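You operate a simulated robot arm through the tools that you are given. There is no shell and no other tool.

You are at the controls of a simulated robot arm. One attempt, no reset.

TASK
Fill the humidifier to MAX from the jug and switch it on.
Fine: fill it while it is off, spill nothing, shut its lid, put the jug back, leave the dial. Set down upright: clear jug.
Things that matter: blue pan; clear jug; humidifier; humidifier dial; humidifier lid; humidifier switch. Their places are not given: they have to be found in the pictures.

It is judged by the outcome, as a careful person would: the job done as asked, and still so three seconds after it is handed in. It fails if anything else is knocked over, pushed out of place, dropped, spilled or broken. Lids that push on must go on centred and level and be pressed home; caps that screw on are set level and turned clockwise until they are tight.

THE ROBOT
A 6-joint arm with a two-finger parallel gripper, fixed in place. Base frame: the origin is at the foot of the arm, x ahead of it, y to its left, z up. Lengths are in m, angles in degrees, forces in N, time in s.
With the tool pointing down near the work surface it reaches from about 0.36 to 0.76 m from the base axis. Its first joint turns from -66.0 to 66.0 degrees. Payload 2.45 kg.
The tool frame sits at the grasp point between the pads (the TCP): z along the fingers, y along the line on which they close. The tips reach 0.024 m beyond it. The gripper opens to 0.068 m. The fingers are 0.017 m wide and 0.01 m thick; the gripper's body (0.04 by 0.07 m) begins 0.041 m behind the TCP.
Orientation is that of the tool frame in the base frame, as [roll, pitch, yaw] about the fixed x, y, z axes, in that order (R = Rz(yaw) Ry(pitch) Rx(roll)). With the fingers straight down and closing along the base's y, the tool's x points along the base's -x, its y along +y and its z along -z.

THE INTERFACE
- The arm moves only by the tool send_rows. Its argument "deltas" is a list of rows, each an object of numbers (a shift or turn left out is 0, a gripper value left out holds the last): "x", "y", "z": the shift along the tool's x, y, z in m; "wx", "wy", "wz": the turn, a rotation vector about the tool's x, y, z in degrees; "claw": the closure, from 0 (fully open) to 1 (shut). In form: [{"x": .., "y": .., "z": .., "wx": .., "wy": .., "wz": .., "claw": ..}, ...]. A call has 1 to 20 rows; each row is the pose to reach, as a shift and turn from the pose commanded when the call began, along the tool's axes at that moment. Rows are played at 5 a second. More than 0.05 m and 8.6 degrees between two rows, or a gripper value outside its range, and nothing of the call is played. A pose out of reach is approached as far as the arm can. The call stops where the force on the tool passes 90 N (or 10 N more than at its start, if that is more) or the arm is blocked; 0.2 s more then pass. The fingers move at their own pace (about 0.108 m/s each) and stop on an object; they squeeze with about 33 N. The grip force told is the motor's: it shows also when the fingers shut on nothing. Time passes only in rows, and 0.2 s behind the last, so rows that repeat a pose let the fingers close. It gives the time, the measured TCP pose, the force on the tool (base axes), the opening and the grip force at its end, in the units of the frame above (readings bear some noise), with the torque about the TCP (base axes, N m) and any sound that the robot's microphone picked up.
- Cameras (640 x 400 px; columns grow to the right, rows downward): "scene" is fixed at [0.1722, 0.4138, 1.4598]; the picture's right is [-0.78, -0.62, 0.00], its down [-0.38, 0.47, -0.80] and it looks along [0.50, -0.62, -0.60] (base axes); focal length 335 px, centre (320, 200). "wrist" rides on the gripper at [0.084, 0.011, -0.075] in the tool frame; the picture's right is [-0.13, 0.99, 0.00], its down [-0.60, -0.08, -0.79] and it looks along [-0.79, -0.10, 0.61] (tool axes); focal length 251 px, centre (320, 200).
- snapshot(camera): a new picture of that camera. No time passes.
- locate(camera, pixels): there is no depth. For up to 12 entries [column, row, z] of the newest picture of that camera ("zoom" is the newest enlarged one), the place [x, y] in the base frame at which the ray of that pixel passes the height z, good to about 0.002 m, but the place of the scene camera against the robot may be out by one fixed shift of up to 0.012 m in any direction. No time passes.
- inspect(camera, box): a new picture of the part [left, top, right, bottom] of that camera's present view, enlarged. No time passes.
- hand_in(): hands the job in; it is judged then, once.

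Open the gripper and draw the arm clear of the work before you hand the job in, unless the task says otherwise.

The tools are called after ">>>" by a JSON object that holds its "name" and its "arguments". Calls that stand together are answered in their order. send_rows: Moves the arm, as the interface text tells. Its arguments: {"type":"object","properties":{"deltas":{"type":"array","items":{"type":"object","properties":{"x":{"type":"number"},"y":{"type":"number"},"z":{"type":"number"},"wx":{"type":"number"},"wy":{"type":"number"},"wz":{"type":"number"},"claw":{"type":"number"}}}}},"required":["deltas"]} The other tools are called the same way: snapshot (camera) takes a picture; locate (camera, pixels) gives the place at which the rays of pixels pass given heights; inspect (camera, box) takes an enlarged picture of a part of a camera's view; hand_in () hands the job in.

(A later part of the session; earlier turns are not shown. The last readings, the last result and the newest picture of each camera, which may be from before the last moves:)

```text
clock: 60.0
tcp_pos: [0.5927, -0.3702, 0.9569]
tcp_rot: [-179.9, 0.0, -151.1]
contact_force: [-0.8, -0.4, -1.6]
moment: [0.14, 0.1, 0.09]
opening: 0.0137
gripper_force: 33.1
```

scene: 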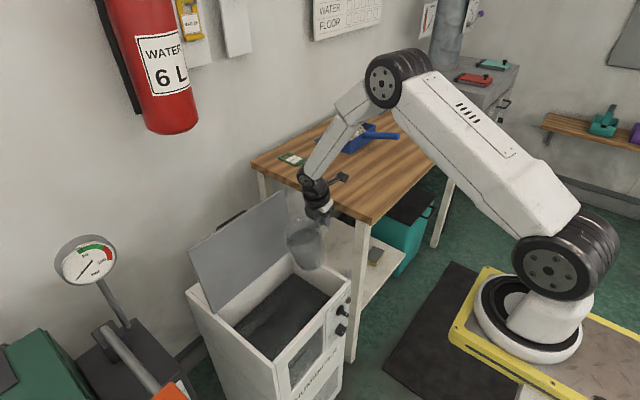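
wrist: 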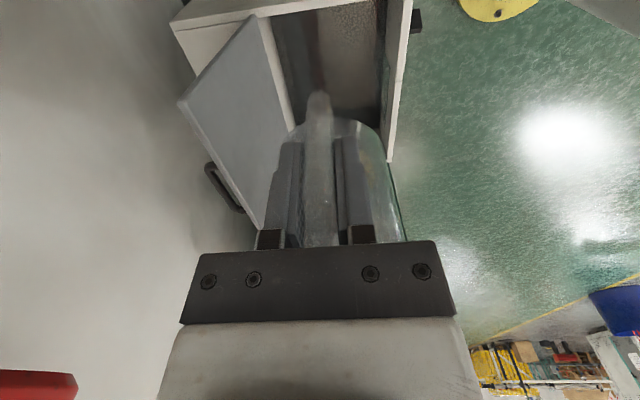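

Weight has transferred. I lower half a millimetre more and open the fingers.

>>> {"name": "send_rows", "arguments": {"deltas": [{"z": 0.0005, "claw": 1}, {"z": 0.0005, "claw": 0.7}, {"z": 0.0005, "claw": 0.4}, {"z": 0.0005, "claw": 0.2}, {"z": 0.0005, "claw": 0.2}]}}

>>> {"name": "snapshot", "arguments": {"camera": "wrist"}}

>>> {"name": "inspect", "arguments": {"camera": "scene", "box": [300, 90, 420, 200]}}

```text
clock: 61.2
tcp_pos: [0.5926, -0.3699, 0.9555]
tcp_rot: [-179.9, 0.1, -151.0]
contact_force: [-0.2, 0.1, 0.8]
moment: [0.01, -0.02, -0.07]
opening: 0.0542
gripper_force: 0.0
```

```text
taken
```

wrist: 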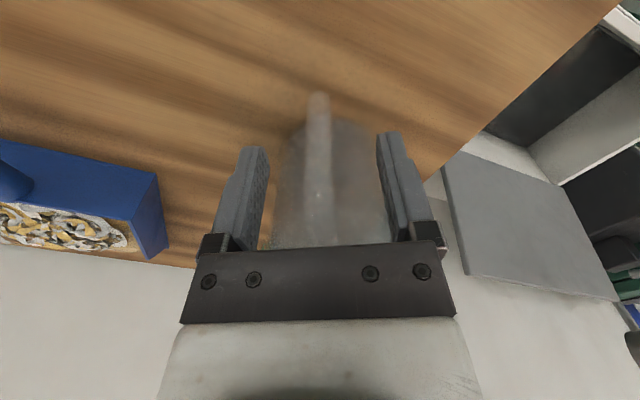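

```text
3.64 times, centred on (360, 145) of scene
```

zoom: 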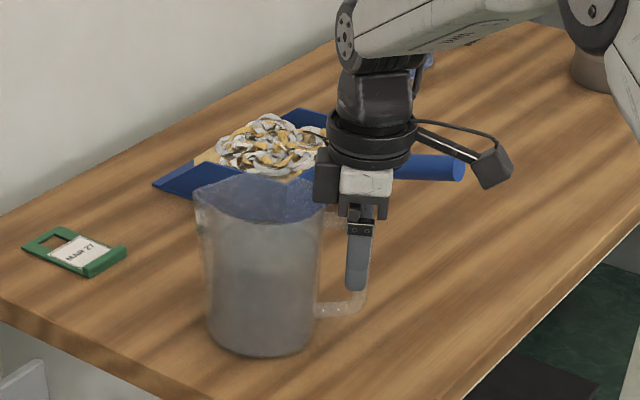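

The jug stands upright in its place, released. I rise clear of it.

>>> {"name": "send_rows", "arguments": {"deltas": [{"z": -0.02}, {"z": -0.05}, {"z": -0.09}, {"z": -0.125}]}}

```text
clock: 62.2
tcp_pos: [0.591, -0.3675, 1.0801]
tcp_rot: [-179.9, 0.1, -151.2]
contact_force: [0.5, 0.3, 0.1]
moment: [0.0, 0.03, 0.0]
opening: 0.0544
gripper_force: 0.1
```

I swing to a point in front of and above the humidifier, yaw back to facing +x.

>>> {"name": "send_rows", "arguments": {"deltas": [{"x": -0.0031, "y": 0.0416, "z": 0.0, "wz": 2.6}, {"x": -0.0063, "y": 0.0832, "z": 0.0, "wz": 5.3}, {"x": -0.0094, "y": 0.1249, "z": 0.005, "wz": 7.9}, {"x": -0.0126, "y": 0.1665, "z": 0.01, "wz": 10.5}, {"x": -0.0157, "y": 0.2081, "z": 0.02, "wz": 13.2}, {"x": -0.0189, "y": 0.2497, "z": 0.03, "wz": 15.8}, {"x": -0.022, "y": 0.2913, "z": 0.04, "wz": 18.5}, {"x": -0.0252, "y": 0.333, "z": 0.05, "wz": 21.1}, {"x": -0.0283, "y": 0.3746, "z": 0.06, "wz": 23.7}, {"x": -0.0315, "y": 0.4162, "z": 0.07, "wz": 26.4}, {"x": -0.0346, "y": 0.4578, "z": 0.08, "wz": 29}]}}

>>> {"name": "snapshot", "arguments": {"camera": "wrist"}}

```text
clock: 64.6
tcp_pos: [0.4026, 0.0473, 1.0017]
tcp_rot: [-180.0, 0.1, 179.8]
contact_force: [0.2, 0.2, 0.7]
moment: [-0.02, -0.02, 0.01]
opening: 0.0542
gripper_force: 0.0
```

```text
taken
```

wrist: 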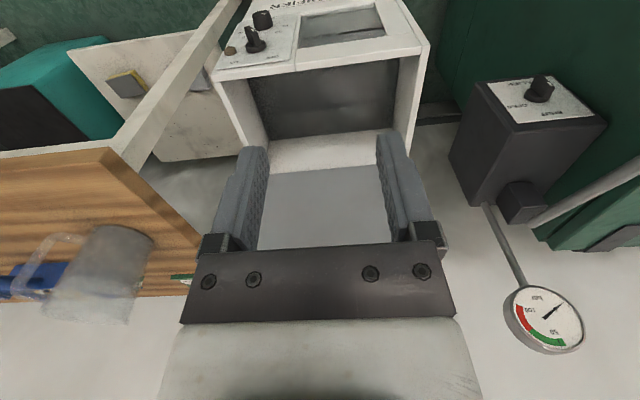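

This view shows both the window lines and the water edge along the back wall. I zoom in.

>>> {"name": "inspect", "arguments": {"camera": "wrist", "box": [200, 0, 440, 150]}}

>>> {"name": "inspect", "arguments": {"camera": "wrist", "box": [285, 0, 435, 94]}}

```text
2.67 times, centred on (320, 75) of wrist
```

zoom: 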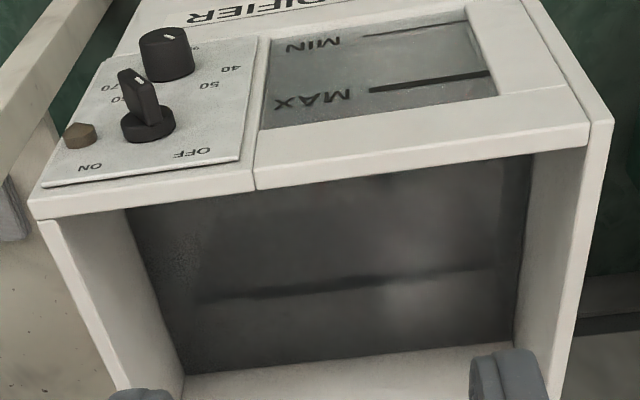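

```text
4.26 times, centred on (360, 47) of wrist
```

zoom: 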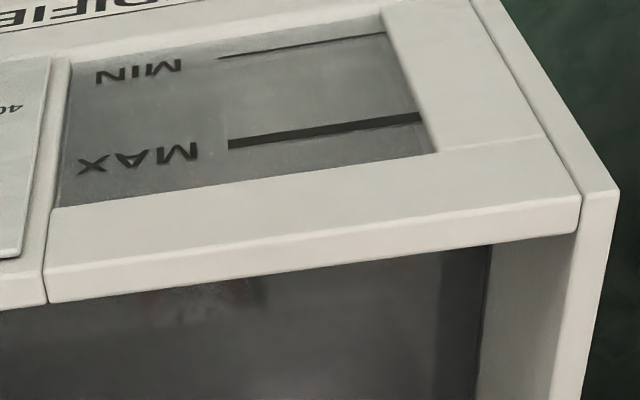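

I record rays for the water edge at the back wall, MAX line ends, and rim corners from this view.

>>> {"name": "locate", "arguments": {"camera": "wrist", "pixels": [[269.4, 139.4, 0.58], [269.4, 139.4, 0.6], [393, 129.3, 0.58], [393, 129.3, 0.6], [338.7, 33.8, 0.6], [338.7, 33.8, 0.62], [383.7, 27.4, 0.6], [383.7, 27.4, 0.62], [428.6, 45, 0.7], [428.6, 45, 0.71], [211.4, 82.5, 0.7], [211.4, 82.5, 0.71]]}}

```text
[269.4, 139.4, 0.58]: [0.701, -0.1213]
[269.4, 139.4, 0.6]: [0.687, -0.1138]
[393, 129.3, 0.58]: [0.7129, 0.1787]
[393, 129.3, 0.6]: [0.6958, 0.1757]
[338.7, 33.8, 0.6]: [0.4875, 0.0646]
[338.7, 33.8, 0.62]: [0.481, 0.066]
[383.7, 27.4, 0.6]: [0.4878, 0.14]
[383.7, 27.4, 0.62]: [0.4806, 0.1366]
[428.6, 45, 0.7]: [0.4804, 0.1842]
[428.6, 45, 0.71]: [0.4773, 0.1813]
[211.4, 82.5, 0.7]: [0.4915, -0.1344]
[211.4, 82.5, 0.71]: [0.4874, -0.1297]
```

I go down in front of the window, tilting to look horizontally at it.

>>> {"name": "send_rows", "arguments": {"deltas": [{"x": 0.0038, "y": 0.0033, "z": 0.0387, "wy": -3.77}, {"x": 0.0075, "y": 0.0066, "z": 0.0774, "wy": -7.54}, {"x": 0.0113, "y": 0.0099, "z": 0.1161, "wy": -11.3}, {"x": 0.015, "y": 0.0132, "z": 0.1548, "wy": -15.1}, {"x": 0.0188, "y": 0.0165, "z": 0.1935, "wy": -18.9}, {"x": 0.0226, "y": 0.0198, "z": 0.2322, "wy": -22.6}, {"x": 0.0263, "y": 0.0231, "z": 0.2709, "wy": -26.4}, {"x": 0.0301, "y": 0.0264, "z": 0.3096, "wy": -30.2}, {"x": 0.0338, "y": 0.0297, "z": 0.3483, "wy": -33.9}, {"x": 0.0376, "y": 0.033, "z": 0.387, "wy": -37.7}]}}

>>> {"name": "snapshot", "arguments": {"camera": "wrist"}}

>>> {"name": "snapshot", "arguments": {"camera": "scene"}}

```text
clock: 66.8
tcp_pos: [0.3668, 0.0812, 0.6136]
tcp_rot: [180.0, 37.9, 179.9]
contact_force: [-0.7, 0.0, 0.0]
moment: [0.03, -0.03, 0.0]
opening: 0.0545
gripper_force: 0.0
out of reach, approached as far as the arm can: row 3
```

```text
taken
```

wrist: 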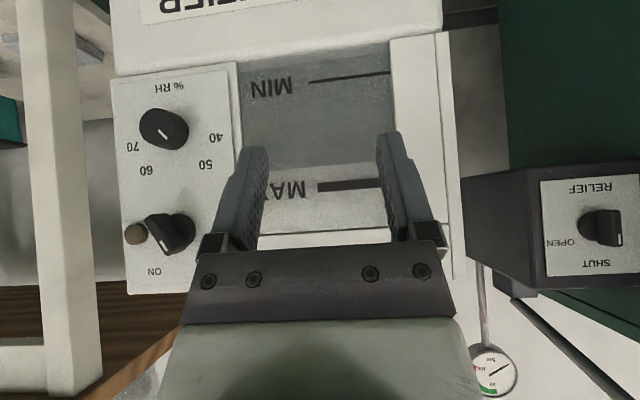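

```text
taken
```

scene: 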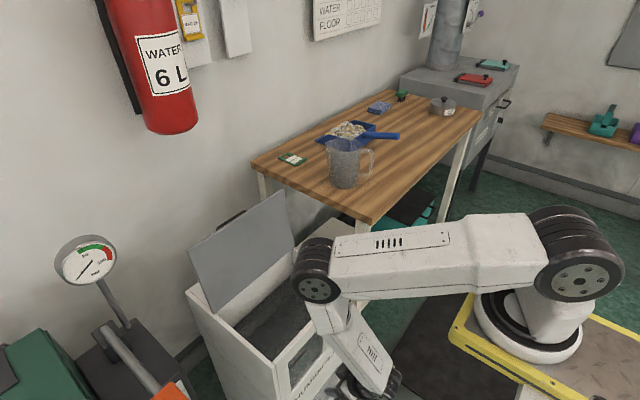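

The level is now visible: dark water up to row ~165 with a lighter band above it; MAX line at row ~186, MIN at ~80. I zoom to measure.

>>> {"name": "inspect", "arguments": {"camera": "wrist", "box": [230, 40, 400, 250]}}

>>> {"name": "inspect", "arguments": {"camera": "wrist", "box": [260, 130, 400, 220]}}

```text
1.90 times, centred on (315, 145) of wrist
```

zoom: 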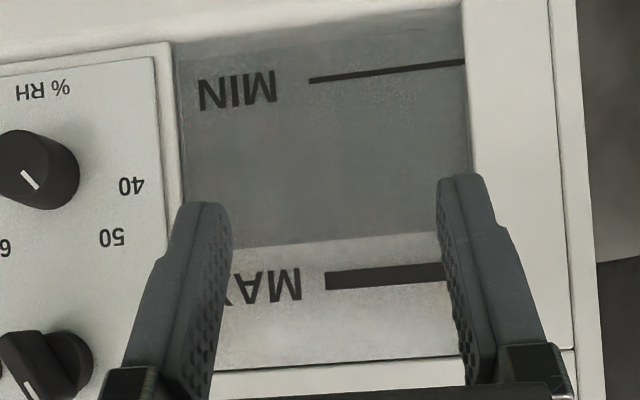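

```text
4.44 times, centred on (330, 175) of wrist
```

zoom: 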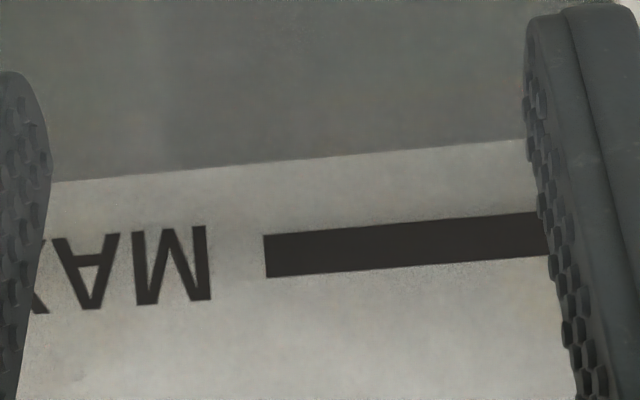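

Clear reading: the water line is at about z=0.589 versus MAX bar centre 0.608 (MIN 0.509), so about 19 mm more is needed—roughly 0.28 kg at the observed rate. I back out the way I came and return to the jug.

>>> {"name": "send_rows", "arguments": {"deltas": [{"x": -0.0267, "y": -0.0033, "z": -0.0283, "wy": 3.77}, {"x": -0.0534, "y": -0.0066, "z": -0.0565, "wy": 7.54}, {"x": -0.0801, "y": -0.0099, "z": -0.0848, "wy": 11.3}, {"x": -0.1068, "y": -0.0132, "z": -0.1131, "wy": 15.1}, {"x": -0.1335, "y": -0.0165, "z": -0.1414, "wy": 18.9}, {"x": -0.1601, "y": -0.0198, "z": -0.1696, "wy": 22.6}, {"x": -0.1868, "y": -0.0231, "z": -0.1979, "wy": 26.4}, {"x": -0.2135, "y": -0.0264, "z": -0.2262, "wy": 30.2}, {"x": -0.2402, "y": -0.0297, "z": -0.2544, "wy": 33.9}, {"x": -0.2669, "y": -0.033, "z": -0.2827, "wy": 37.8}]}}

```text
clock: 69.0
tcp_pos: [0.4034, 0.0463, 1.0005]
tcp_rot: [-179.9, 0.0, 179.8]
contact_force: [0.6, -0.1, -0.3]
moment: [-0.01, -0.01, -0.01]
opening: 0.0547
gripper_force: 0.1
out of reach, approached as far as the arm can: row 8
```

I return above the jug handle, raising early and yawing to the handle plane.

>>> {"name": "send_rows", "arguments": {"deltas": [{"x": -0.0172, "y": -0.0378, "z": -0.02, "wz": -2.6}, {"x": -0.0344, "y": -0.072, "z": -0.045, "wz": -5.3}, {"x": -0.0516, "y": -0.108, "z": -0.07, "wz": -7.9}, {"x": -0.0688, "y": -0.146, "z": -0.0795, "wz": -10.5}, {"x": -0.086, "y": -0.1842, "z": -0.0795, "wz": -13.2}, {"x": -0.1032, "y": -0.223, "z": -0.0795, "wz": -15.8}, {"x": -0.1204, "y": -0.262, "z": -0.0795, "wz": -18.4}, {"x": -0.1376, "y": -0.301, "z": -0.0795, "wz": -21.1}, {"x": -0.1548, "y": -0.34, "z": -0.0795, "wz": -23.7}, {"x": -0.172, "y": -0.379, "z": -0.0795, "wz": -26.4}, {"x": -0.1892, "y": -0.4162, "z": -0.0795, "wz": -29}]}}

>>> {"name": "snapshot", "arguments": {"camera": "wrist"}}

>>> {"name": "inspect", "arguments": {"camera": "wrist", "box": [260, 0, 420, 110]}}

```text
clock: 71.4
tcp_pos: [0.5865, -0.3668, 1.0794]
tcp_rot: [-180.0, 0.0, -151.1]
contact_force: [0.5, 0.1, -0.2]
moment: [-0.01, -0.02, 0.01]
opening: 0.0544
gripper_force: 0.1
```

```text
taken
```

wrist: 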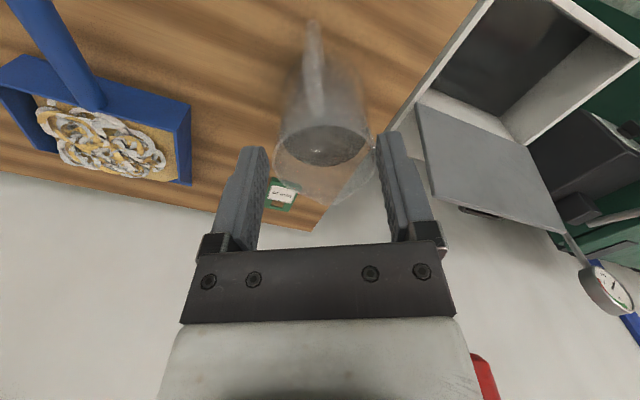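

```text
3.64 times, centred on (340, 55) of wrist
```

zoom: 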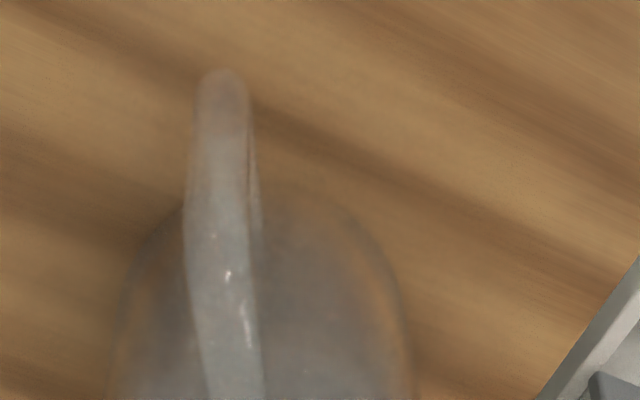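

The handle sits ~6 mm to the left and 4 mm ahead, matching the recorded release pose. I apply that offset and descend around the handle.

>>> {"name": "send_rows", "arguments": {"deltas": [{"x": -0.0037, "y": -0.0056, "z": 0.015, "claw": 0}, {"x": -0.0037, "y": -0.0056, "z": 0.05, "claw": 0}, {"x": -0.0037, "y": -0.0056, "z": 0.08}, {"x": -0.0037, "y": -0.0056, "z": 0.105}, {"x": -0.0037, "y": -0.0056, "z": 0.124}, {"x": -0.0037, "y": -0.0056, "z": 0.124}]}}

>>> {"name": "snapshot", "arguments": {"camera": "wrist"}}

>>> {"name": "inspect", "arguments": {"camera": "wrist", "box": [240, 70, 420, 250]}}

>>> {"name": "inspect", "arguments": {"camera": "scene", "box": [300, 90, 420, 200]}}

```text
clock: 72.8
tcp_pos: [0.5965, -0.3736, 0.9557]
tcp_rot: [-179.9, 0.0, -151.2]
contact_force: [1.0, -0.4, -0.4]
moment: [0.02, -0.04, 0.03]
opening: 0.068
gripper_force: 0.1
```

```text
taken
```

wrist: 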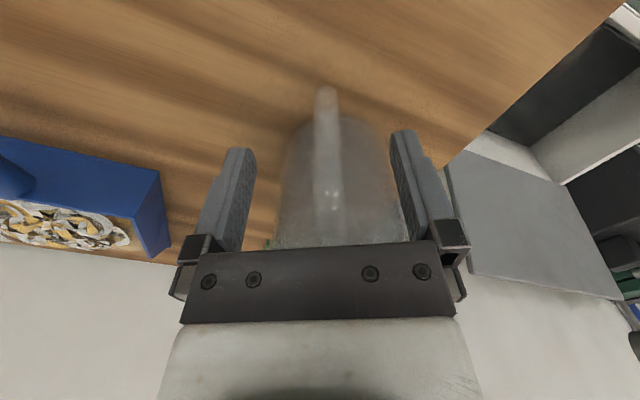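

```text
2.22 times, centred on (330, 160) of wrist
```

zoom: 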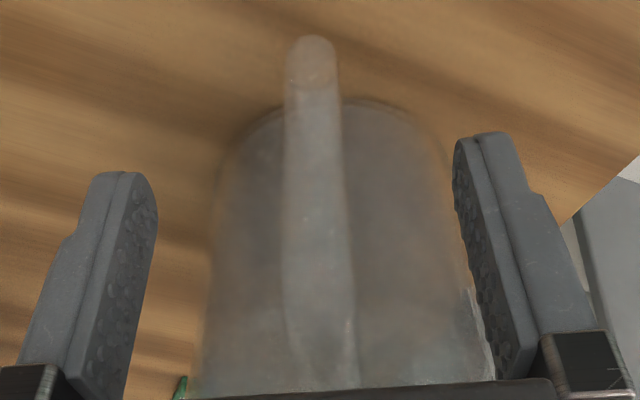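

```text
3.64 times, centred on (360, 145) of scene
```

zoom: 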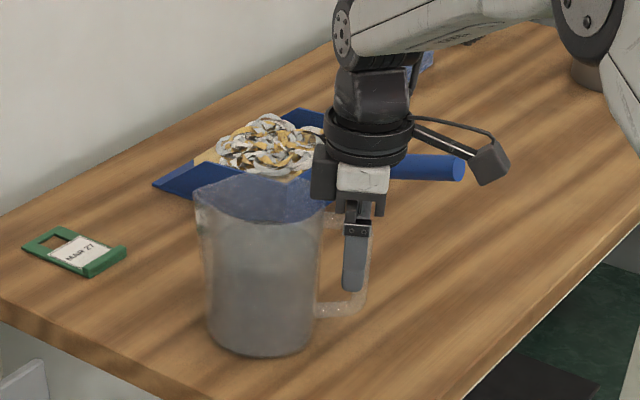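

The handle appears ~4 mm right of centre now; I correct and close.

>>> {"name": "send_rows", "arguments": {"deltas": [{"x": 0.0017, "y": 0.0043, "claw": 0}, {"x": 0.0017, "y": 0.0043, "claw": 0.5}, {"x": 0.0017, "y": 0.0043, "claw": 0.8}, {"x": 0.0017, "y": 0.0043, "claw": 1}, {"x": 0.0017, "y": 0.0043, "claw": 1}, {"x": 0.0017, "y": 0.0043, "claw": 1}]}}

>>> {"name": "snapshot", "arguments": {"camera": "wrist"}}

```text
clock: 74.2
tcp_pos: [0.592, -0.3699, 0.9558]
tcp_rot: [-180.0, 0.0, -151.2]
contact_force: [-0.1, -0.6, 0.6]
moment: [0.15, 0.05, -0.03]
opening: 0.0138
gripper_force: 33.4
```

```text
taken
```

wrist: 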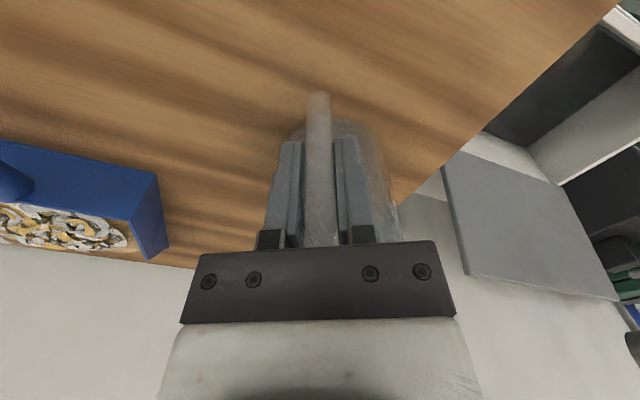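

Same grasp as before. I lift gently to z≈1.04.

>>> {"name": "send_rows", "arguments": {"deltas": [{"z": -0.004}, {"z": -0.012}, {"z": -0.026}, {"z": -0.042}, {"z": -0.058}, {"z": -0.072}, {"z": -0.084}, {"z": -0.084}]}}

>>> {"name": "inspect", "arguments": {"camera": "scene", "box": [300, 80, 420, 190]}}

```text
clock: 76.0
tcp_pos: [0.5932, -0.3682, 1.0366]
tcp_rot: [179.9, 0.1, -151.1]
contact_force: [-0.2, 0.6, -6.4]
moment: [-0.2, 0.33, 0.02]
opening: 0.014
gripper_force: 33.2
```

```text
3.64 times, centred on (360, 135) of scene
```

zoom: 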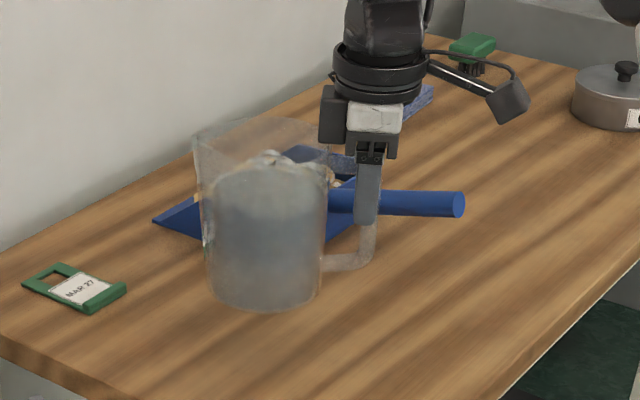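

I carry it over to the tank along the same path.

>>> {"name": "send_rows", "arguments": {"deltas": [{"x": -0.0071, "y": 0.012, "wz": -3.8}, {"x": -0.0141, "y": 0.0241, "wz": -7.6}, {"x": -0.0212, "y": 0.0361, "wz": -11.4}, {"x": -0.0283, "y": 0.0482, "wz": -15.3}, {"x": -0.0353, "y": 0.0602, "wz": -19.1}, {"x": -0.0424, "y": 0.0722, "wz": -22.9}, {"x": -0.0494, "y": 0.0843, "wz": -26.7}, {"x": -0.0565, "y": 0.0963, "wz": -30.5}, {"x": -0.0636, "y": 0.1083, "wz": -34.3}, {"x": -0.0706, "y": 0.1204, "wz": -38.1}, {"x": -0.0777, "y": 0.1324, "wz": -41.9}, {"x": -0.0848, "y": 0.1445, "wz": -45.8}, {"x": -0.0918, "y": 0.1565, "wz": -49.6}, {"x": -0.0989, "y": 0.1685, "wz": -53.4}, {"x": -0.1059, "y": 0.1806, "wz": -57.2}, {"x": -0.113, "y": 0.1926, "wz": -61}, {"x": -0.113, "y": 0.1926, "wz": -61}]}}

>>> {"name": "inspect", "arguments": {"camera": "scene", "box": [230, 265, 340, 365]}}

```text
clock: 79.6
tcp_pos: [0.5973, -0.1446, 1.0402]
tcp_rot: [-180.0, -0.1, -90.2]
contact_force: [1.1, -0.1, -6.1]
moment: [-0.42, -0.05, -0.03]
opening: 0.0138
gripper_force: 33.4
```

```text
4.00 times, centred on (285, 315) of scene
```

zoom: 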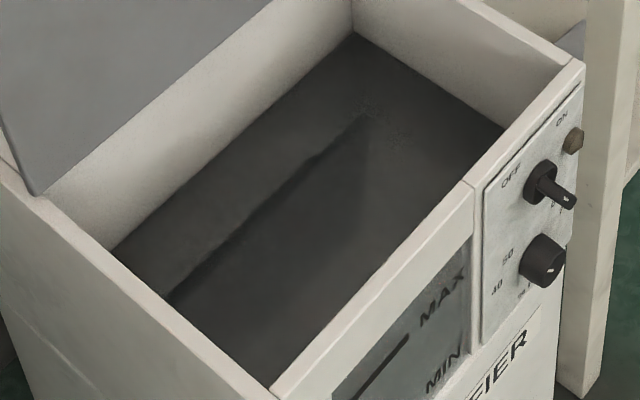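

Baseline recorded (corner at zoom (352,31), left edge (112,250)). I lower and pre-tilt to 15° as before.

>>> {"name": "send_rows", "arguments": {"deltas": [{"z": 0.0175}, {"z": 0.035}, {"z": 0.0525}, {"z": 0.07}, {"z": 0.0875}, {"z": 0.105}, {"z": 0.1225}, {"z": 0.14}, {"z": 0.148, "wy": 3}, {"z": 0.156, "wy": 6}, {"z": 0.164, "wy": 9}, {"z": 0.172, "wy": 12}, {"z": 0.178, "wy": 15}, {"z": 0.178, "wy": 15}]}}

>>> {"name": "inspect", "arguments": {"camera": "scene", "box": [270, 256, 350, 306]}}

```text
clock: 82.6
tcp_pos: [0.5996, -0.146, 0.8619]
tcp_rot: [-180.0, -15.1, -90.1]
contact_force: [-0.2, -0.3, -5.4]
moment: [-0.33, -0.04, 0.02]
opening: 0.0138
gripper_force: 33.0
```

```text
8.00 times, centred on (310, 281) of scene
```

zoom: 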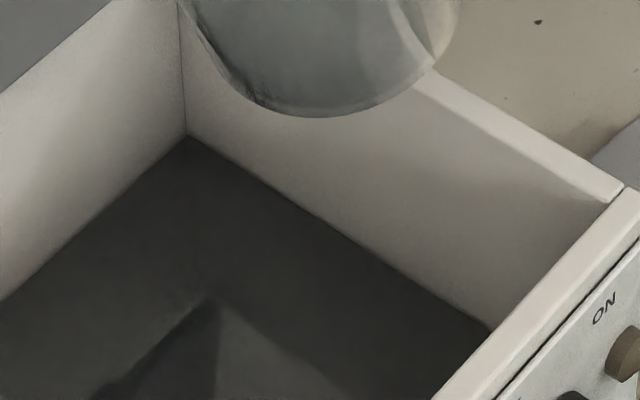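

Now I tilt smoothly to 45°, with the spout held over the tank, and let it settle.

>>> {"name": "send_rows", "arguments": {"deltas": [{"x": -0.0001, "z": -0.003, "wy": 3}, {"x": -0.0003, "z": -0.0061, "wy": 6}, {"x": -0.0004, "z": -0.0091, "wy": 9}, {"x": -0.0006, "z": -0.0122, "wy": 12}, {"x": -0.0007, "z": -0.0152, "wy": 15}, {"x": -0.0008, "z": -0.0182, "wy": 18}, {"x": -0.001, "z": -0.0213, "wy": 21}, {"x": -0.0011, "z": -0.0243, "wy": 24}, {"x": -0.0013, "z": -0.0274, "wy": 27}, {"x": -0.0014, "z": -0.0304, "wy": 30}, {"x": -0.0014, "z": -0.0304, "wy": 30}, {"x": -0.0014, "z": -0.0304, "wy": 30}]}}

>>> {"name": "inspect", "arguments": {"camera": "scene", "box": [230, 210, 350, 330]}}

```text
clock: 85.2
tcp_pos: [0.5988, -0.1361, 0.8905]
tcp_rot: [-180.0, -45.1, -90.0]
contact_force: [0.1, 1.0, -6.0]
moment: [-0.1, 0.0, 0.01]
opening: 0.0138
gripper_force: 32.6
```

```text
3.33 times, centred on (290, 270) of scene
```

zoom: 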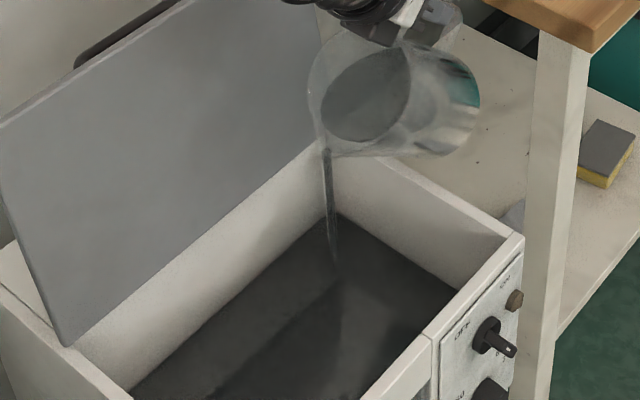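

Flowing again at 45°. I step to 52° and hold about a second, then weigh.

>>> {"name": "send_rows", "arguments": {"deltas": [{"x": 0.0018, "z": -0.0056, "wy": 2.3}, {"x": 0.0035, "z": -0.0111, "wy": 4.7}, {"x": 0.0053, "z": -0.0167, "wy": 7}, {"x": 0.0053, "z": -0.0167, "wy": 7}, {"x": 0.0053, "z": -0.0167, "wy": 7}, {"x": 0.0053, "z": -0.0167, "wy": 7}, {"x": 0.0053, "z": -0.0167, "wy": 7}, {"x": 0.0053, "z": -0.0167, "wy": 7}]}}

>>> {"name": "inspect", "arguments": {"camera": "scene", "box": [230, 210, 350, 330]}}

>>> {"name": "inspect", "arguments": {"camera": "scene", "box": [270, 256, 350, 306]}}

```text
clock: 87.0
tcp_pos: [0.5992, -0.1302, 0.9069]
tcp_rot: [-179.9, -52.2, -90.1]
contact_force: [-0.1, 0.2, -5.3]
moment: [-0.06, 0.02, 0.02]
opening: 0.0139
gripper_force: 32.7
```

```text
3.33 times, centred on (290, 270) of scene
```

zoom: 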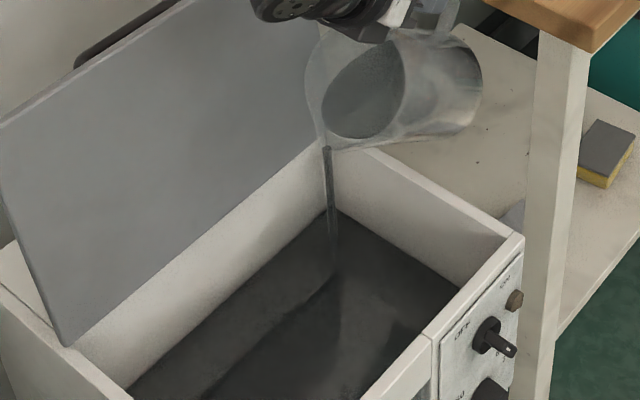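

```text
8.00 times, centred on (310, 281) of scene
```

zoom: 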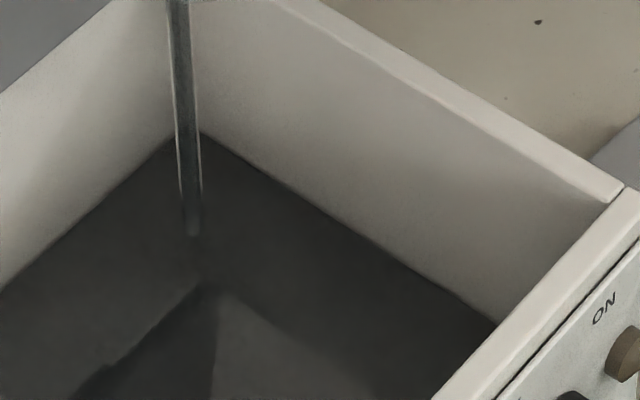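

Rise so far ~6 mm for ~0.09 kg, consistent rate. I tilt to 58° and hold.

>>> {"name": "send_rows", "arguments": {"deltas": [{"x": 0.0014, "z": -0.0048, "wy": 2}, {"x": 0.0027, "z": -0.0096, "wy": 4}, {"x": 0.0041, "z": -0.0144, "wy": 6}, {"x": 0.0041, "z": -0.0144, "wy": 6}, {"x": 0.0041, "z": -0.0144, "wy": 6}, {"x": 0.0041, "z": -0.0144, "wy": 6}, {"x": 0.0041, "z": -0.0144, "wy": 6}]}}

>>> {"name": "inspect", "arguments": {"camera": "scene", "box": [270, 256, 350, 306]}}

>>> {"name": "inspect", "arguments": {"camera": "scene", "box": [230, 210, 350, 330]}}

```text
clock: 88.6
tcp_pos: [0.5989, -0.1221, 0.9198]
tcp_rot: [179.9, -58.1, -90.1]
contact_force: [-0.5, -0.4, -4.4]
moment: [-0.01, 0.02, 0.02]
opening: 0.0141
gripper_force: 33.2
```

```text
8.00 times, centred on (310, 281) of scene
```

zoom: 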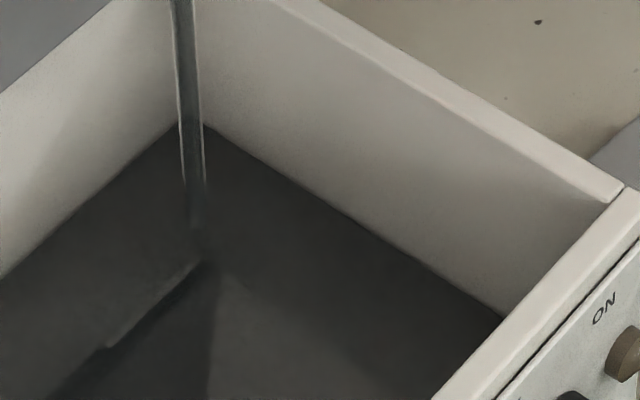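

```text
3.33 times, centred on (290, 270) of scene
```

zoom: 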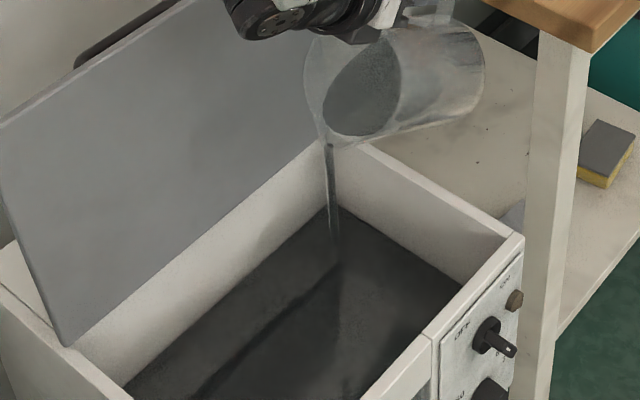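

Rise now ~23 zoom px (~14 mm) of the ~30 px needed. I hold the same tilt briefly and re-measure.

>>> {"name": "send_rows", "arguments": {"deltas": [{"z": 0}, {"z": 0}]}}

>>> {"name": "inspect", "arguments": {"camera": "scene", "box": [270, 256, 350, 306]}}

>>> {"name": "inspect", "arguments": {"camera": "scene", "box": [284, 338, 324, 386]}}

```text
clock: 89.2
tcp_pos: [0.598, -0.1201, 0.9191]
tcp_rot: [180.0, -58.1, -90.2]
contact_force: [-0.4, 0.5, -3.4]
moment: [0.03, 0.01, -0.03]
opening: 0.0136
gripper_force: 33.0
```

```text
8.00 times, centred on (310, 281) of scene
```

zoom: 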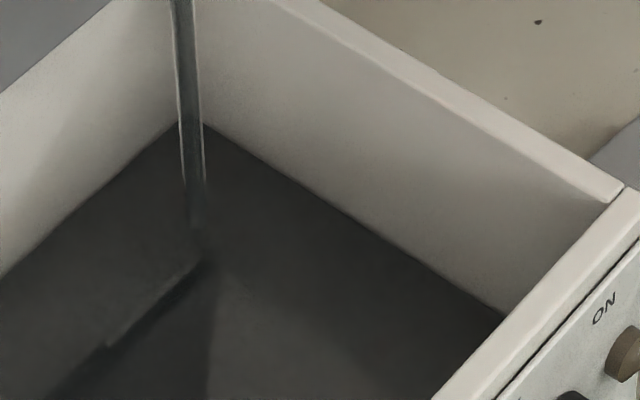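

```text
8.33 times, centred on (304, 362) of scene
```

zoom: 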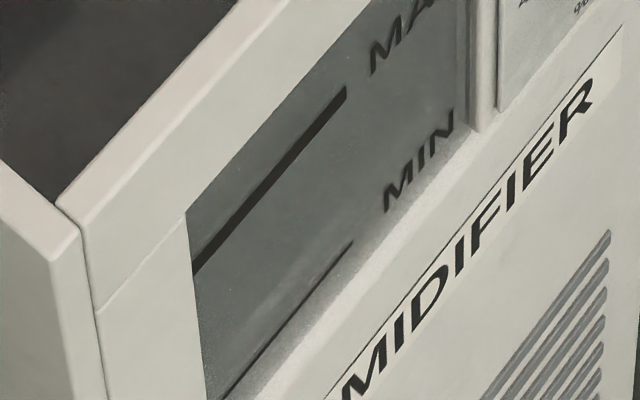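

By image (~26 of 30 px) and by weight (~3.4 N) I am close to target, so I stop now, tilting back smartly, and will verify at the window.

>>> {"name": "send_rows", "arguments": {"deltas": [{"x": -0.0055, "z": 0.009, "wy": -8.4}, {"x": -0.0115, "z": 0.018, "wy": -16.6}, {"x": -0.0175, "z": 0.027, "wy": -24}, {"x": -0.0235, "z": 0.036, "wy": -31}, {"x": -0.029, "z": 0.0445, "wy": -37}, {"x": -0.0345, "z": 0.0522, "wy": -43}, {"x": -0.0345, "z": 0.0522, "wy": -43}, {"x": -0.0345, "z": 0.0522, "wy": -43}]}}

>>> {"name": "inspect", "arguments": {"camera": "scene", "box": [270, 256, 350, 306]}}

>>> {"name": "snapshot", "arguments": {"camera": "scene"}}

```text
clock: 91.0
tcp_pos: [0.5991, -0.1466, 0.8622]
tcp_rot: [180.0, -14.9, -90.2]
contact_force: [0.2, -0.5, -4.5]
moment: [-0.22, -0.01, -0.01]
opening: 0.0141
gripper_force: 33.0
```

```text
8.00 times, centred on (310, 281) of scene
```

zoom: 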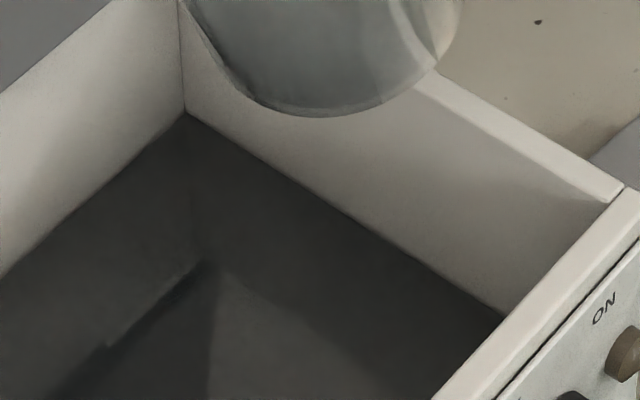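

```text
taken
```

scene: 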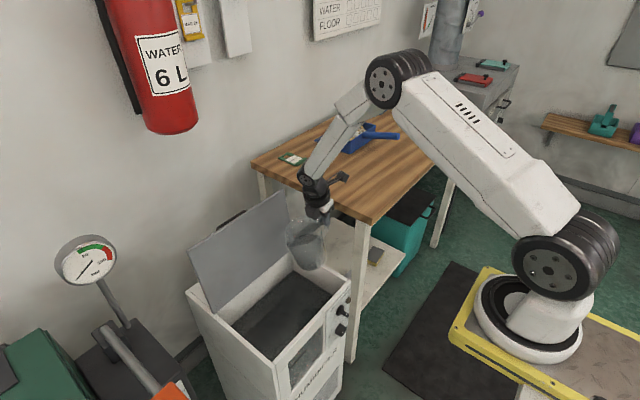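

I estimate ~4–5 mm still short, i.e. about the bottom edge of the MAX bar. I give one brief, controlled extra pour: tilt to 58°, hold 0.4 s, and tilt back.

>>> {"name": "send_rows", "arguments": {"deltas": [{"x": -0.0019, "z": -0.0115, "wy": 8}, {"x": -0.0038, "z": -0.023, "wy": 16}, {"x": -0.0057, "z": -0.0345, "wy": 24}, {"x": -0.0074, "z": -0.0445, "wy": 31}, {"x": -0.0089, "z": -0.0531, "wy": 37}, {"x": -0.0103, "z": -0.0618, "wy": 43}, {"x": -0.0103, "z": -0.0618, "wy": 43}, {"x": -0.0103, "z": -0.0618, "wy": 43}, {"x": -0.0085, "z": -0.051, "wy": 35.5}, {"x": -0.0067, "z": -0.0402, "wy": 28}, {"x": -0.005, "z": -0.0302, "wy": 21}, {"x": -0.0033, "z": -0.0201, "wy": 14}, {"x": -0.0017, "z": -0.0101, "wy": 7}, {"x": 0, "z": 0, "wy": 0}, {"x": 0, "z": 0, "wy": 0}]}}

>>> {"name": "inspect", "arguments": {"camera": "scene", "box": [270, 256, 350, 306]}}

>>> {"name": "inspect", "arguments": {"camera": "scene", "box": [230, 210, 350, 330]}}

```text
clock: 94.2
tcp_pos: [0.6002, -0.1452, 0.859]
tcp_rot: [-180.0, -15.0, -90.2]
contact_force: [0.0, -0.4, -4.0]
moment: [-0.22, -0.02, 0.0]
opening: 0.0141
gripper_force: 33.1
```

```text
8.00 times, centred on (310, 281) of scene
```

zoom: 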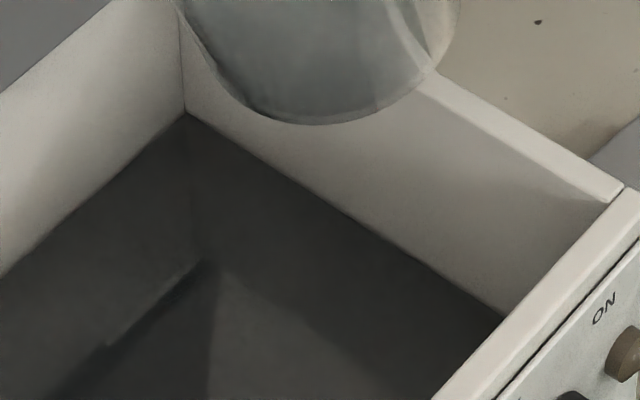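

```text
3.33 times, centred on (290, 270) of scene
```

zoom: 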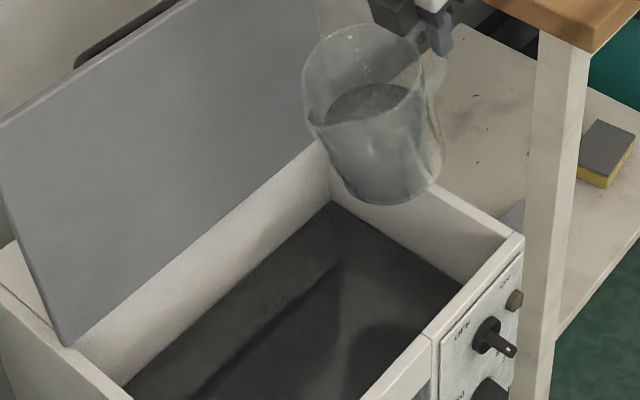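

Little changed (weight ~4.2 N, corner still ~112). I repeat with a slightly larger tilt, 60.5°, held 0.8 s, for roughly +3 mm.

>>> {"name": "send_rows", "arguments": {"deltas": [{"x": -0.0019, "z": -0.0115, "wy": 8}, {"x": -0.0038, "z": -0.023, "wy": 16}, {"x": -0.0057, "z": -0.0345, "wy": 24}, {"x": -0.0074, "z": -0.0445, "wy": 31}, {"x": -0.0089, "z": -0.0531, "wy": 38}, {"x": -0.0106, "z": -0.064, "wy": 45.5}, {"x": -0.0106, "z": -0.064, "wy": 45.5}, {"x": -0.0106, "z": -0.064, "wy": 45.5}, {"x": -0.0106, "z": -0.064, "wy": 45.5}, {"x": -0.0106, "z": -0.064, "wy": 45.5}, {"x": -0.0087, "z": -0.0525, "wy": 37.5}, {"x": -0.0069, "z": -0.0412, "wy": 29.5}, {"x": -0.005, "z": -0.0302, "wy": 22}, {"x": -0.0033, "z": -0.0201, "wy": 14.5}, {"x": -0.0017, "z": -0.0101, "wy": 7}, {"x": 0, "z": 0, "wy": 0}, {"x": 0, "z": 0, "wy": 0}]}}

>>> {"name": "inspect", "arguments": {"camera": "scene", "box": [270, 256, 350, 306]}}

>>> {"name": "inspect", "arguments": {"camera": "scene", "box": [230, 265, 340, 365]}}

```text
clock: 97.8
tcp_pos: [0.5994, -0.1474, 0.8617]
tcp_rot: [-179.9, -15.0, -90.2]
contact_force: [-0.6, -0.2, -4.2]
moment: [-0.21, -0.01, 0.01]
opening: 0.0139
gripper_force: 33.2
```

```text
8.00 times, centred on (310, 281) of scene
```

zoom: 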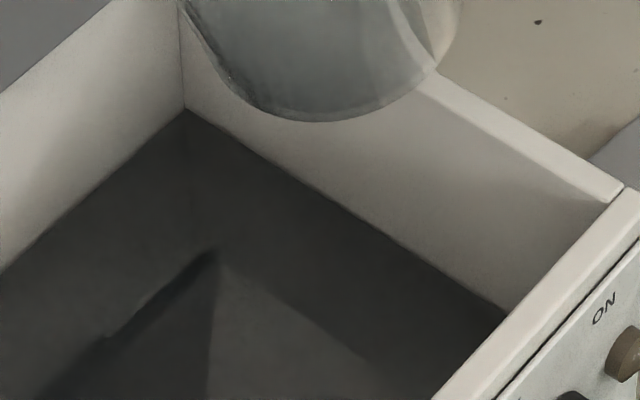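

```text
4.00 times, centred on (285, 315) of scene
```

zoom: 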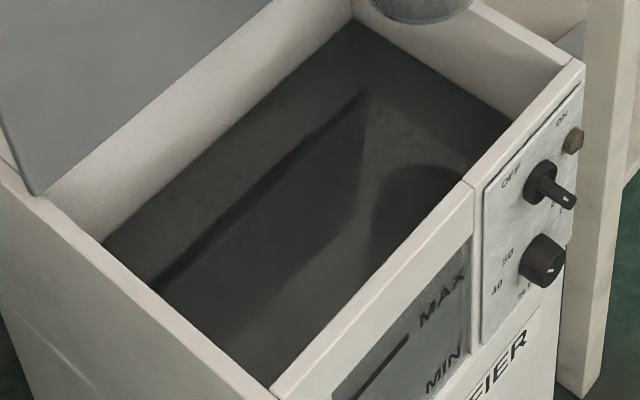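

Corner now ~26 px up (≈16 mm). I set the jug back and check the window before deciding on any last top-up.

>>> {"name": "send_rows", "arguments": {"deltas": [{"x": 0.0046, "z": -0.0173, "wy": -1.5}, {"x": 0.0093, "z": -0.0346, "wy": -4}, {"x": 0.0139, "z": -0.0519, "wy": -6.5}, {"x": 0.0186, "z": -0.0692, "wy": -9}, {"x": 0.0232, "z": -0.0865, "wy": -11.5}, {"x": 0.0278, "z": -0.1038, "wy": -14}, {"x": 0.0325, "z": -0.1211, "wy": -15}, {"x": 0.0371, "z": -0.1384, "wy": -15}, {"x": 0.0418, "z": -0.1557, "wy": -15}, {"x": 0.0464, "z": -0.173, "wy": -15}, {"x": 0.0464, "z": -0.173, "wy": -15}]}}

>>> {"name": "inspect", "arguments": {"camera": "scene", "box": [230, 265, 340, 365]}}

```text
clock: 100.2
tcp_pos: [0.5994, -0.1452, 1.0428]
tcp_rot: [-180.0, -0.1, -90.0]
contact_force: [0.9, -0.6, -4.9]
moment: [-0.27, 0.01, 0.0]
opening: 0.0137
gripper_force: 33.5
```

```text
4.00 times, centred on (285, 315) of scene
```

zoom: 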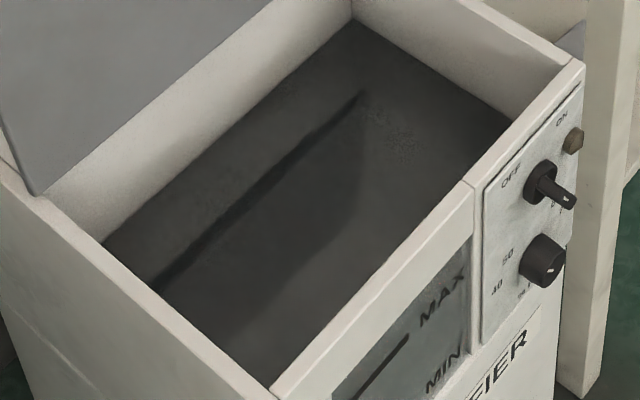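

I carry the jug back above its spot.

>>> {"name": "send_rows", "arguments": {"deltas": [{"x": 0.014, "y": 0.0004, "wz": 3.8}, {"x": 0.0281, "y": 0.0008, "wz": 7.6}, {"x": 0.0421, "y": 0.0013, "wz": 11.4}, {"x": 0.0562, "y": 0.0017, "wz": 15.3}, {"x": 0.0702, "y": 0.0021, "wz": 19.1}, {"x": 0.0843, "y": 0.0025, "wz": 22.9}, {"x": 0.0983, "y": 0.0029, "wz": 26.7}, {"x": 0.1124, "y": 0.0033, "wz": 30.5}, {"x": 0.1264, "y": 0.0038, "wz": 34.3}, {"x": 0.1405, "y": 0.0042, "wz": 38.1}, {"x": 0.1545, "y": 0.0046, "wz": 41.9}, {"x": 0.1686, "y": 0.005, "wz": 45.8}, {"x": 0.1826, "y": 0.0054, "wz": 49.6}, {"x": 0.1967, "y": 0.0058, "wz": 53.4}, {"x": 0.2107, "y": 0.0063, "wz": 57.2}, {"x": 0.2248, "y": 0.0067, "wz": 61}, {"x": 0.2248, "y": 0.0067, "wz": 61}]}}

```text
clock: 103.8
tcp_pos: [0.5904, -0.3707, 1.0402]
tcp_rot: [180.0, 0.1, -151.3]
contact_force: [0.4, 0.6, -4.5]
moment: [-0.1, 0.23, 0.0]
opening: 0.0137
gripper_force: 33.3
```

Lowering to just above the table.

>>> {"name": "send_rows", "arguments": {"deltas": [{"z": 0.016}, {"z": 0.032}, {"z": 0.048}, {"z": 0.062}, {"z": 0.073}, {"z": 0.08}, {"z": 0.0825}, {"z": 0.0835}, {"z": 0.0835}]}}

```text
clock: 105.8
tcp_pos: [0.591, -0.3727, 0.9576]
tcp_rot: [-179.8, 0.1, -151.2]
contact_force: [1.7, -1.4, 5.1]
moment: [0.31, -0.21, -0.12]
opening: 0.0136
gripper_force: 33.4
```

The jug has touched down (force now upward 5 N). I release it.

>>> {"name": "send_rows", "arguments": {"deltas": [{"z": -0.0008, "claw": 1}, {"z": -0.0008, "claw": 0.7}, {"z": -0.0008, "claw": 0.4}, {"z": -0.0008, "claw": 0.2}, {"z": -0.0008, "claw": 0.1}, {"z": -0.0008, "claw": 0.1}]}}

>>> {"name": "snapshot", "arguments": {"camera": "wrist"}}

>>> {"name": "inspect", "arguments": {"camera": "scene", "box": [300, 90, 420, 200]}}

```text
clock: 107.2
tcp_pos: [0.5909, -0.3711, 0.9573]
tcp_rot: [-179.9, 0.0, -151.1]
contact_force: [0.6, -0.8, 0.1]
moment: [0.01, 0.01, 0.0]
opening: 0.0609
gripper_force: 0.0
```

```text
taken
```

wrist: 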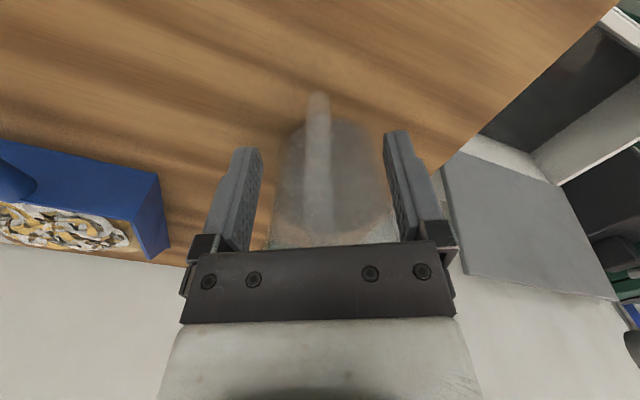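

```text
3.64 times, centred on (360, 145) of scene
```

zoom: 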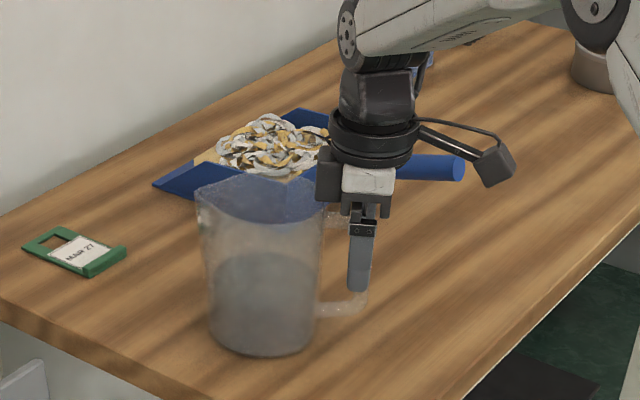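

The jug is down and upright with about half its water left. I rise and go to the window again.

>>> {"name": "send_rows", "arguments": {"deltas": [{"z": -0.02}, {"z": -0.05}, {"z": -0.09}, {"z": -0.125}, {"x": -0.0034, "y": 0.0416, "z": -0.125, "wz": 2.6}, {"x": -0.0068, "y": 0.0832, "z": -0.125, "wz": 5.3}, {"x": -0.0102, "y": 0.1249, "z": -0.12, "wz": 7.9}, {"x": -0.0136, "y": 0.1665, "z": -0.115, "wz": 10.5}, {"x": -0.017, "y": 0.2081, "z": -0.105, "wz": 13.2}, {"x": -0.0203, "y": 0.2497, "z": -0.095, "wz": 15.8}, {"x": -0.0237, "y": 0.2913, "z": -0.085, "wz": 18.5}, {"x": -0.0271, "y": 0.333, "z": -0.075, "wz": 21.1}, {"x": -0.0305, "y": 0.3746, "z": -0.065, "wz": 23.7}, {"x": -0.0339, "y": 0.4162, "z": -0.055, "wz": 26.4}, {"x": -0.0373, "y": 0.4573, "z": -0.045, "wz": 29}]}}

```text
clock: 110.4
tcp_pos: [0.4042, 0.0469, 1.0019]
tcp_rot: [-179.9, 0.1, 179.8]
contact_force: [0.4, 0.0, 0.4]
moment: [0.01, 0.0, -0.02]
opening: 0.0613
gripper_force: 0.0
```

Down to the same horizontal window view.

>>> {"name": "send_rows", "arguments": {"deltas": [{"x": 0.0038, "y": 0.0033, "z": 0.0387, "wy": -3.77, "claw": 0}, {"x": 0.0075, "y": 0.0066, "z": 0.0774, "wy": -7.54}, {"x": 0.0113, "y": 0.0099, "z": 0.1161, "wy": -11.3}, {"x": 0.015, "y": 0.0132, "z": 0.1548, "wy": -15.1}, {"x": 0.0188, "y": 0.0165, "z": 0.1935, "wy": -18.9}, {"x": 0.0226, "y": 0.0198, "z": 0.2322, "wy": -22.6}, {"x": 0.0263, "y": 0.0231, "z": 0.2709, "wy": -26.4}, {"x": 0.0301, "y": 0.0264, "z": 0.3096, "wy": -30.2}, {"x": 0.0338, "y": 0.0297, "z": 0.3483, "wy": -33.9}, {"x": 0.0376, "y": 0.033, "z": 0.387, "wy": -37.7}]}}

>>> {"name": "snapshot", "arguments": {"camera": "wrist"}}

>>> {"name": "inspect", "arguments": {"camera": "wrist", "box": [260, 130, 400, 220]}}

>>> {"name": "inspect", "arguments": {"camera": "wrist", "box": [100, 40, 260, 260]}}

```text
clock: 112.6
tcp_pos: [0.3632, 0.0803, 0.6176]
tcp_rot: [-180.0, 37.8, 180.0]
contact_force: [-0.8, 0.7, 0.0]
moment: [0.02, 0.01, -0.01]
opening: 0.0682
gripper_force: 0.0
out of reach, approached as far as the arm can: row 3
```

```text
taken
```

wrist: 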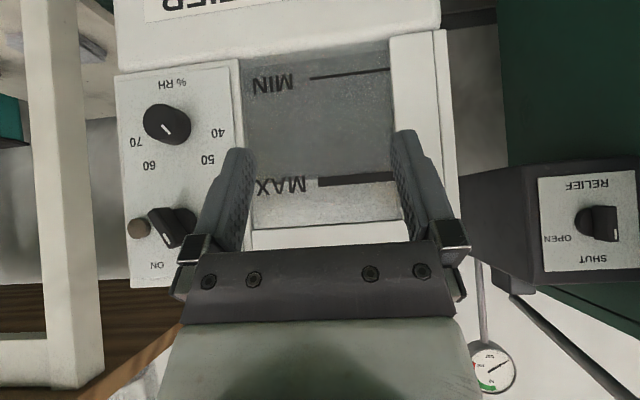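

```text
4.44 times, centred on (330, 175) of wrist
```

zoom: 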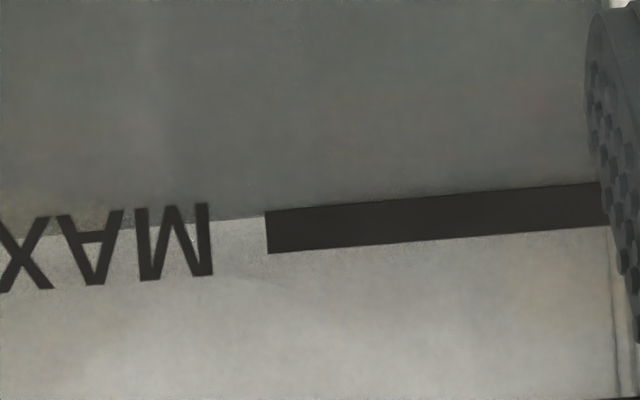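

```text
1.82 times, centred on (180, 150) of wrist
```

zoom: 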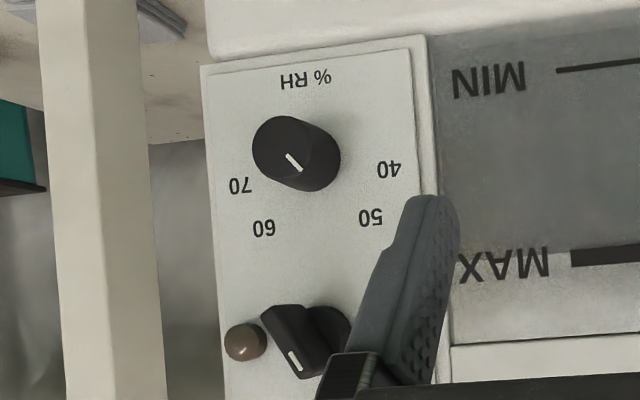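

The water line now touches the bottom edge of the MAX bar (about 3.5 mm below its centre; 16 mm rise as estimated). A small top-up (~0.03 L) will bring it to the line, so I return for it.

>>> {"name": "send_rows", "arguments": {"deltas": [{"x": -0.0267, "y": -0.0033, "z": -0.0283, "wy": 3.77}, {"x": -0.0534, "y": -0.0066, "z": -0.0565, "wy": 7.54}, {"x": -0.0801, "y": -0.0099, "z": -0.0848, "wy": 11.3}, {"x": -0.1068, "y": -0.0132, "z": -0.1131, "wy": 15.1}, {"x": -0.1335, "y": -0.0165, "z": -0.1414, "wy": 18.9}, {"x": -0.1601, "y": -0.0198, "z": -0.1696, "wy": 22.6}, {"x": -0.1868, "y": -0.0231, "z": -0.1979, "wy": 26.4}, {"x": -0.2135, "y": -0.0264, "z": -0.2262, "wy": 30.2}, {"x": -0.2402, "y": -0.0297, "z": -0.2544, "wy": 33.9}, {"x": -0.2669, "y": -0.033, "z": -0.2827, "wy": 37.7}]}}

```text
clock: 114.8
tcp_pos: [0.4037, 0.0485, 1.001]
tcp_rot: [-179.9, 0.1, 179.8]
contact_force: [-0.2, 0.0, -0.2]
moment: [0.01, -0.01, 0.02]
opening: 0.0681
gripper_force: 0.1
out of reach, approached as far as the arm can: row 8
```

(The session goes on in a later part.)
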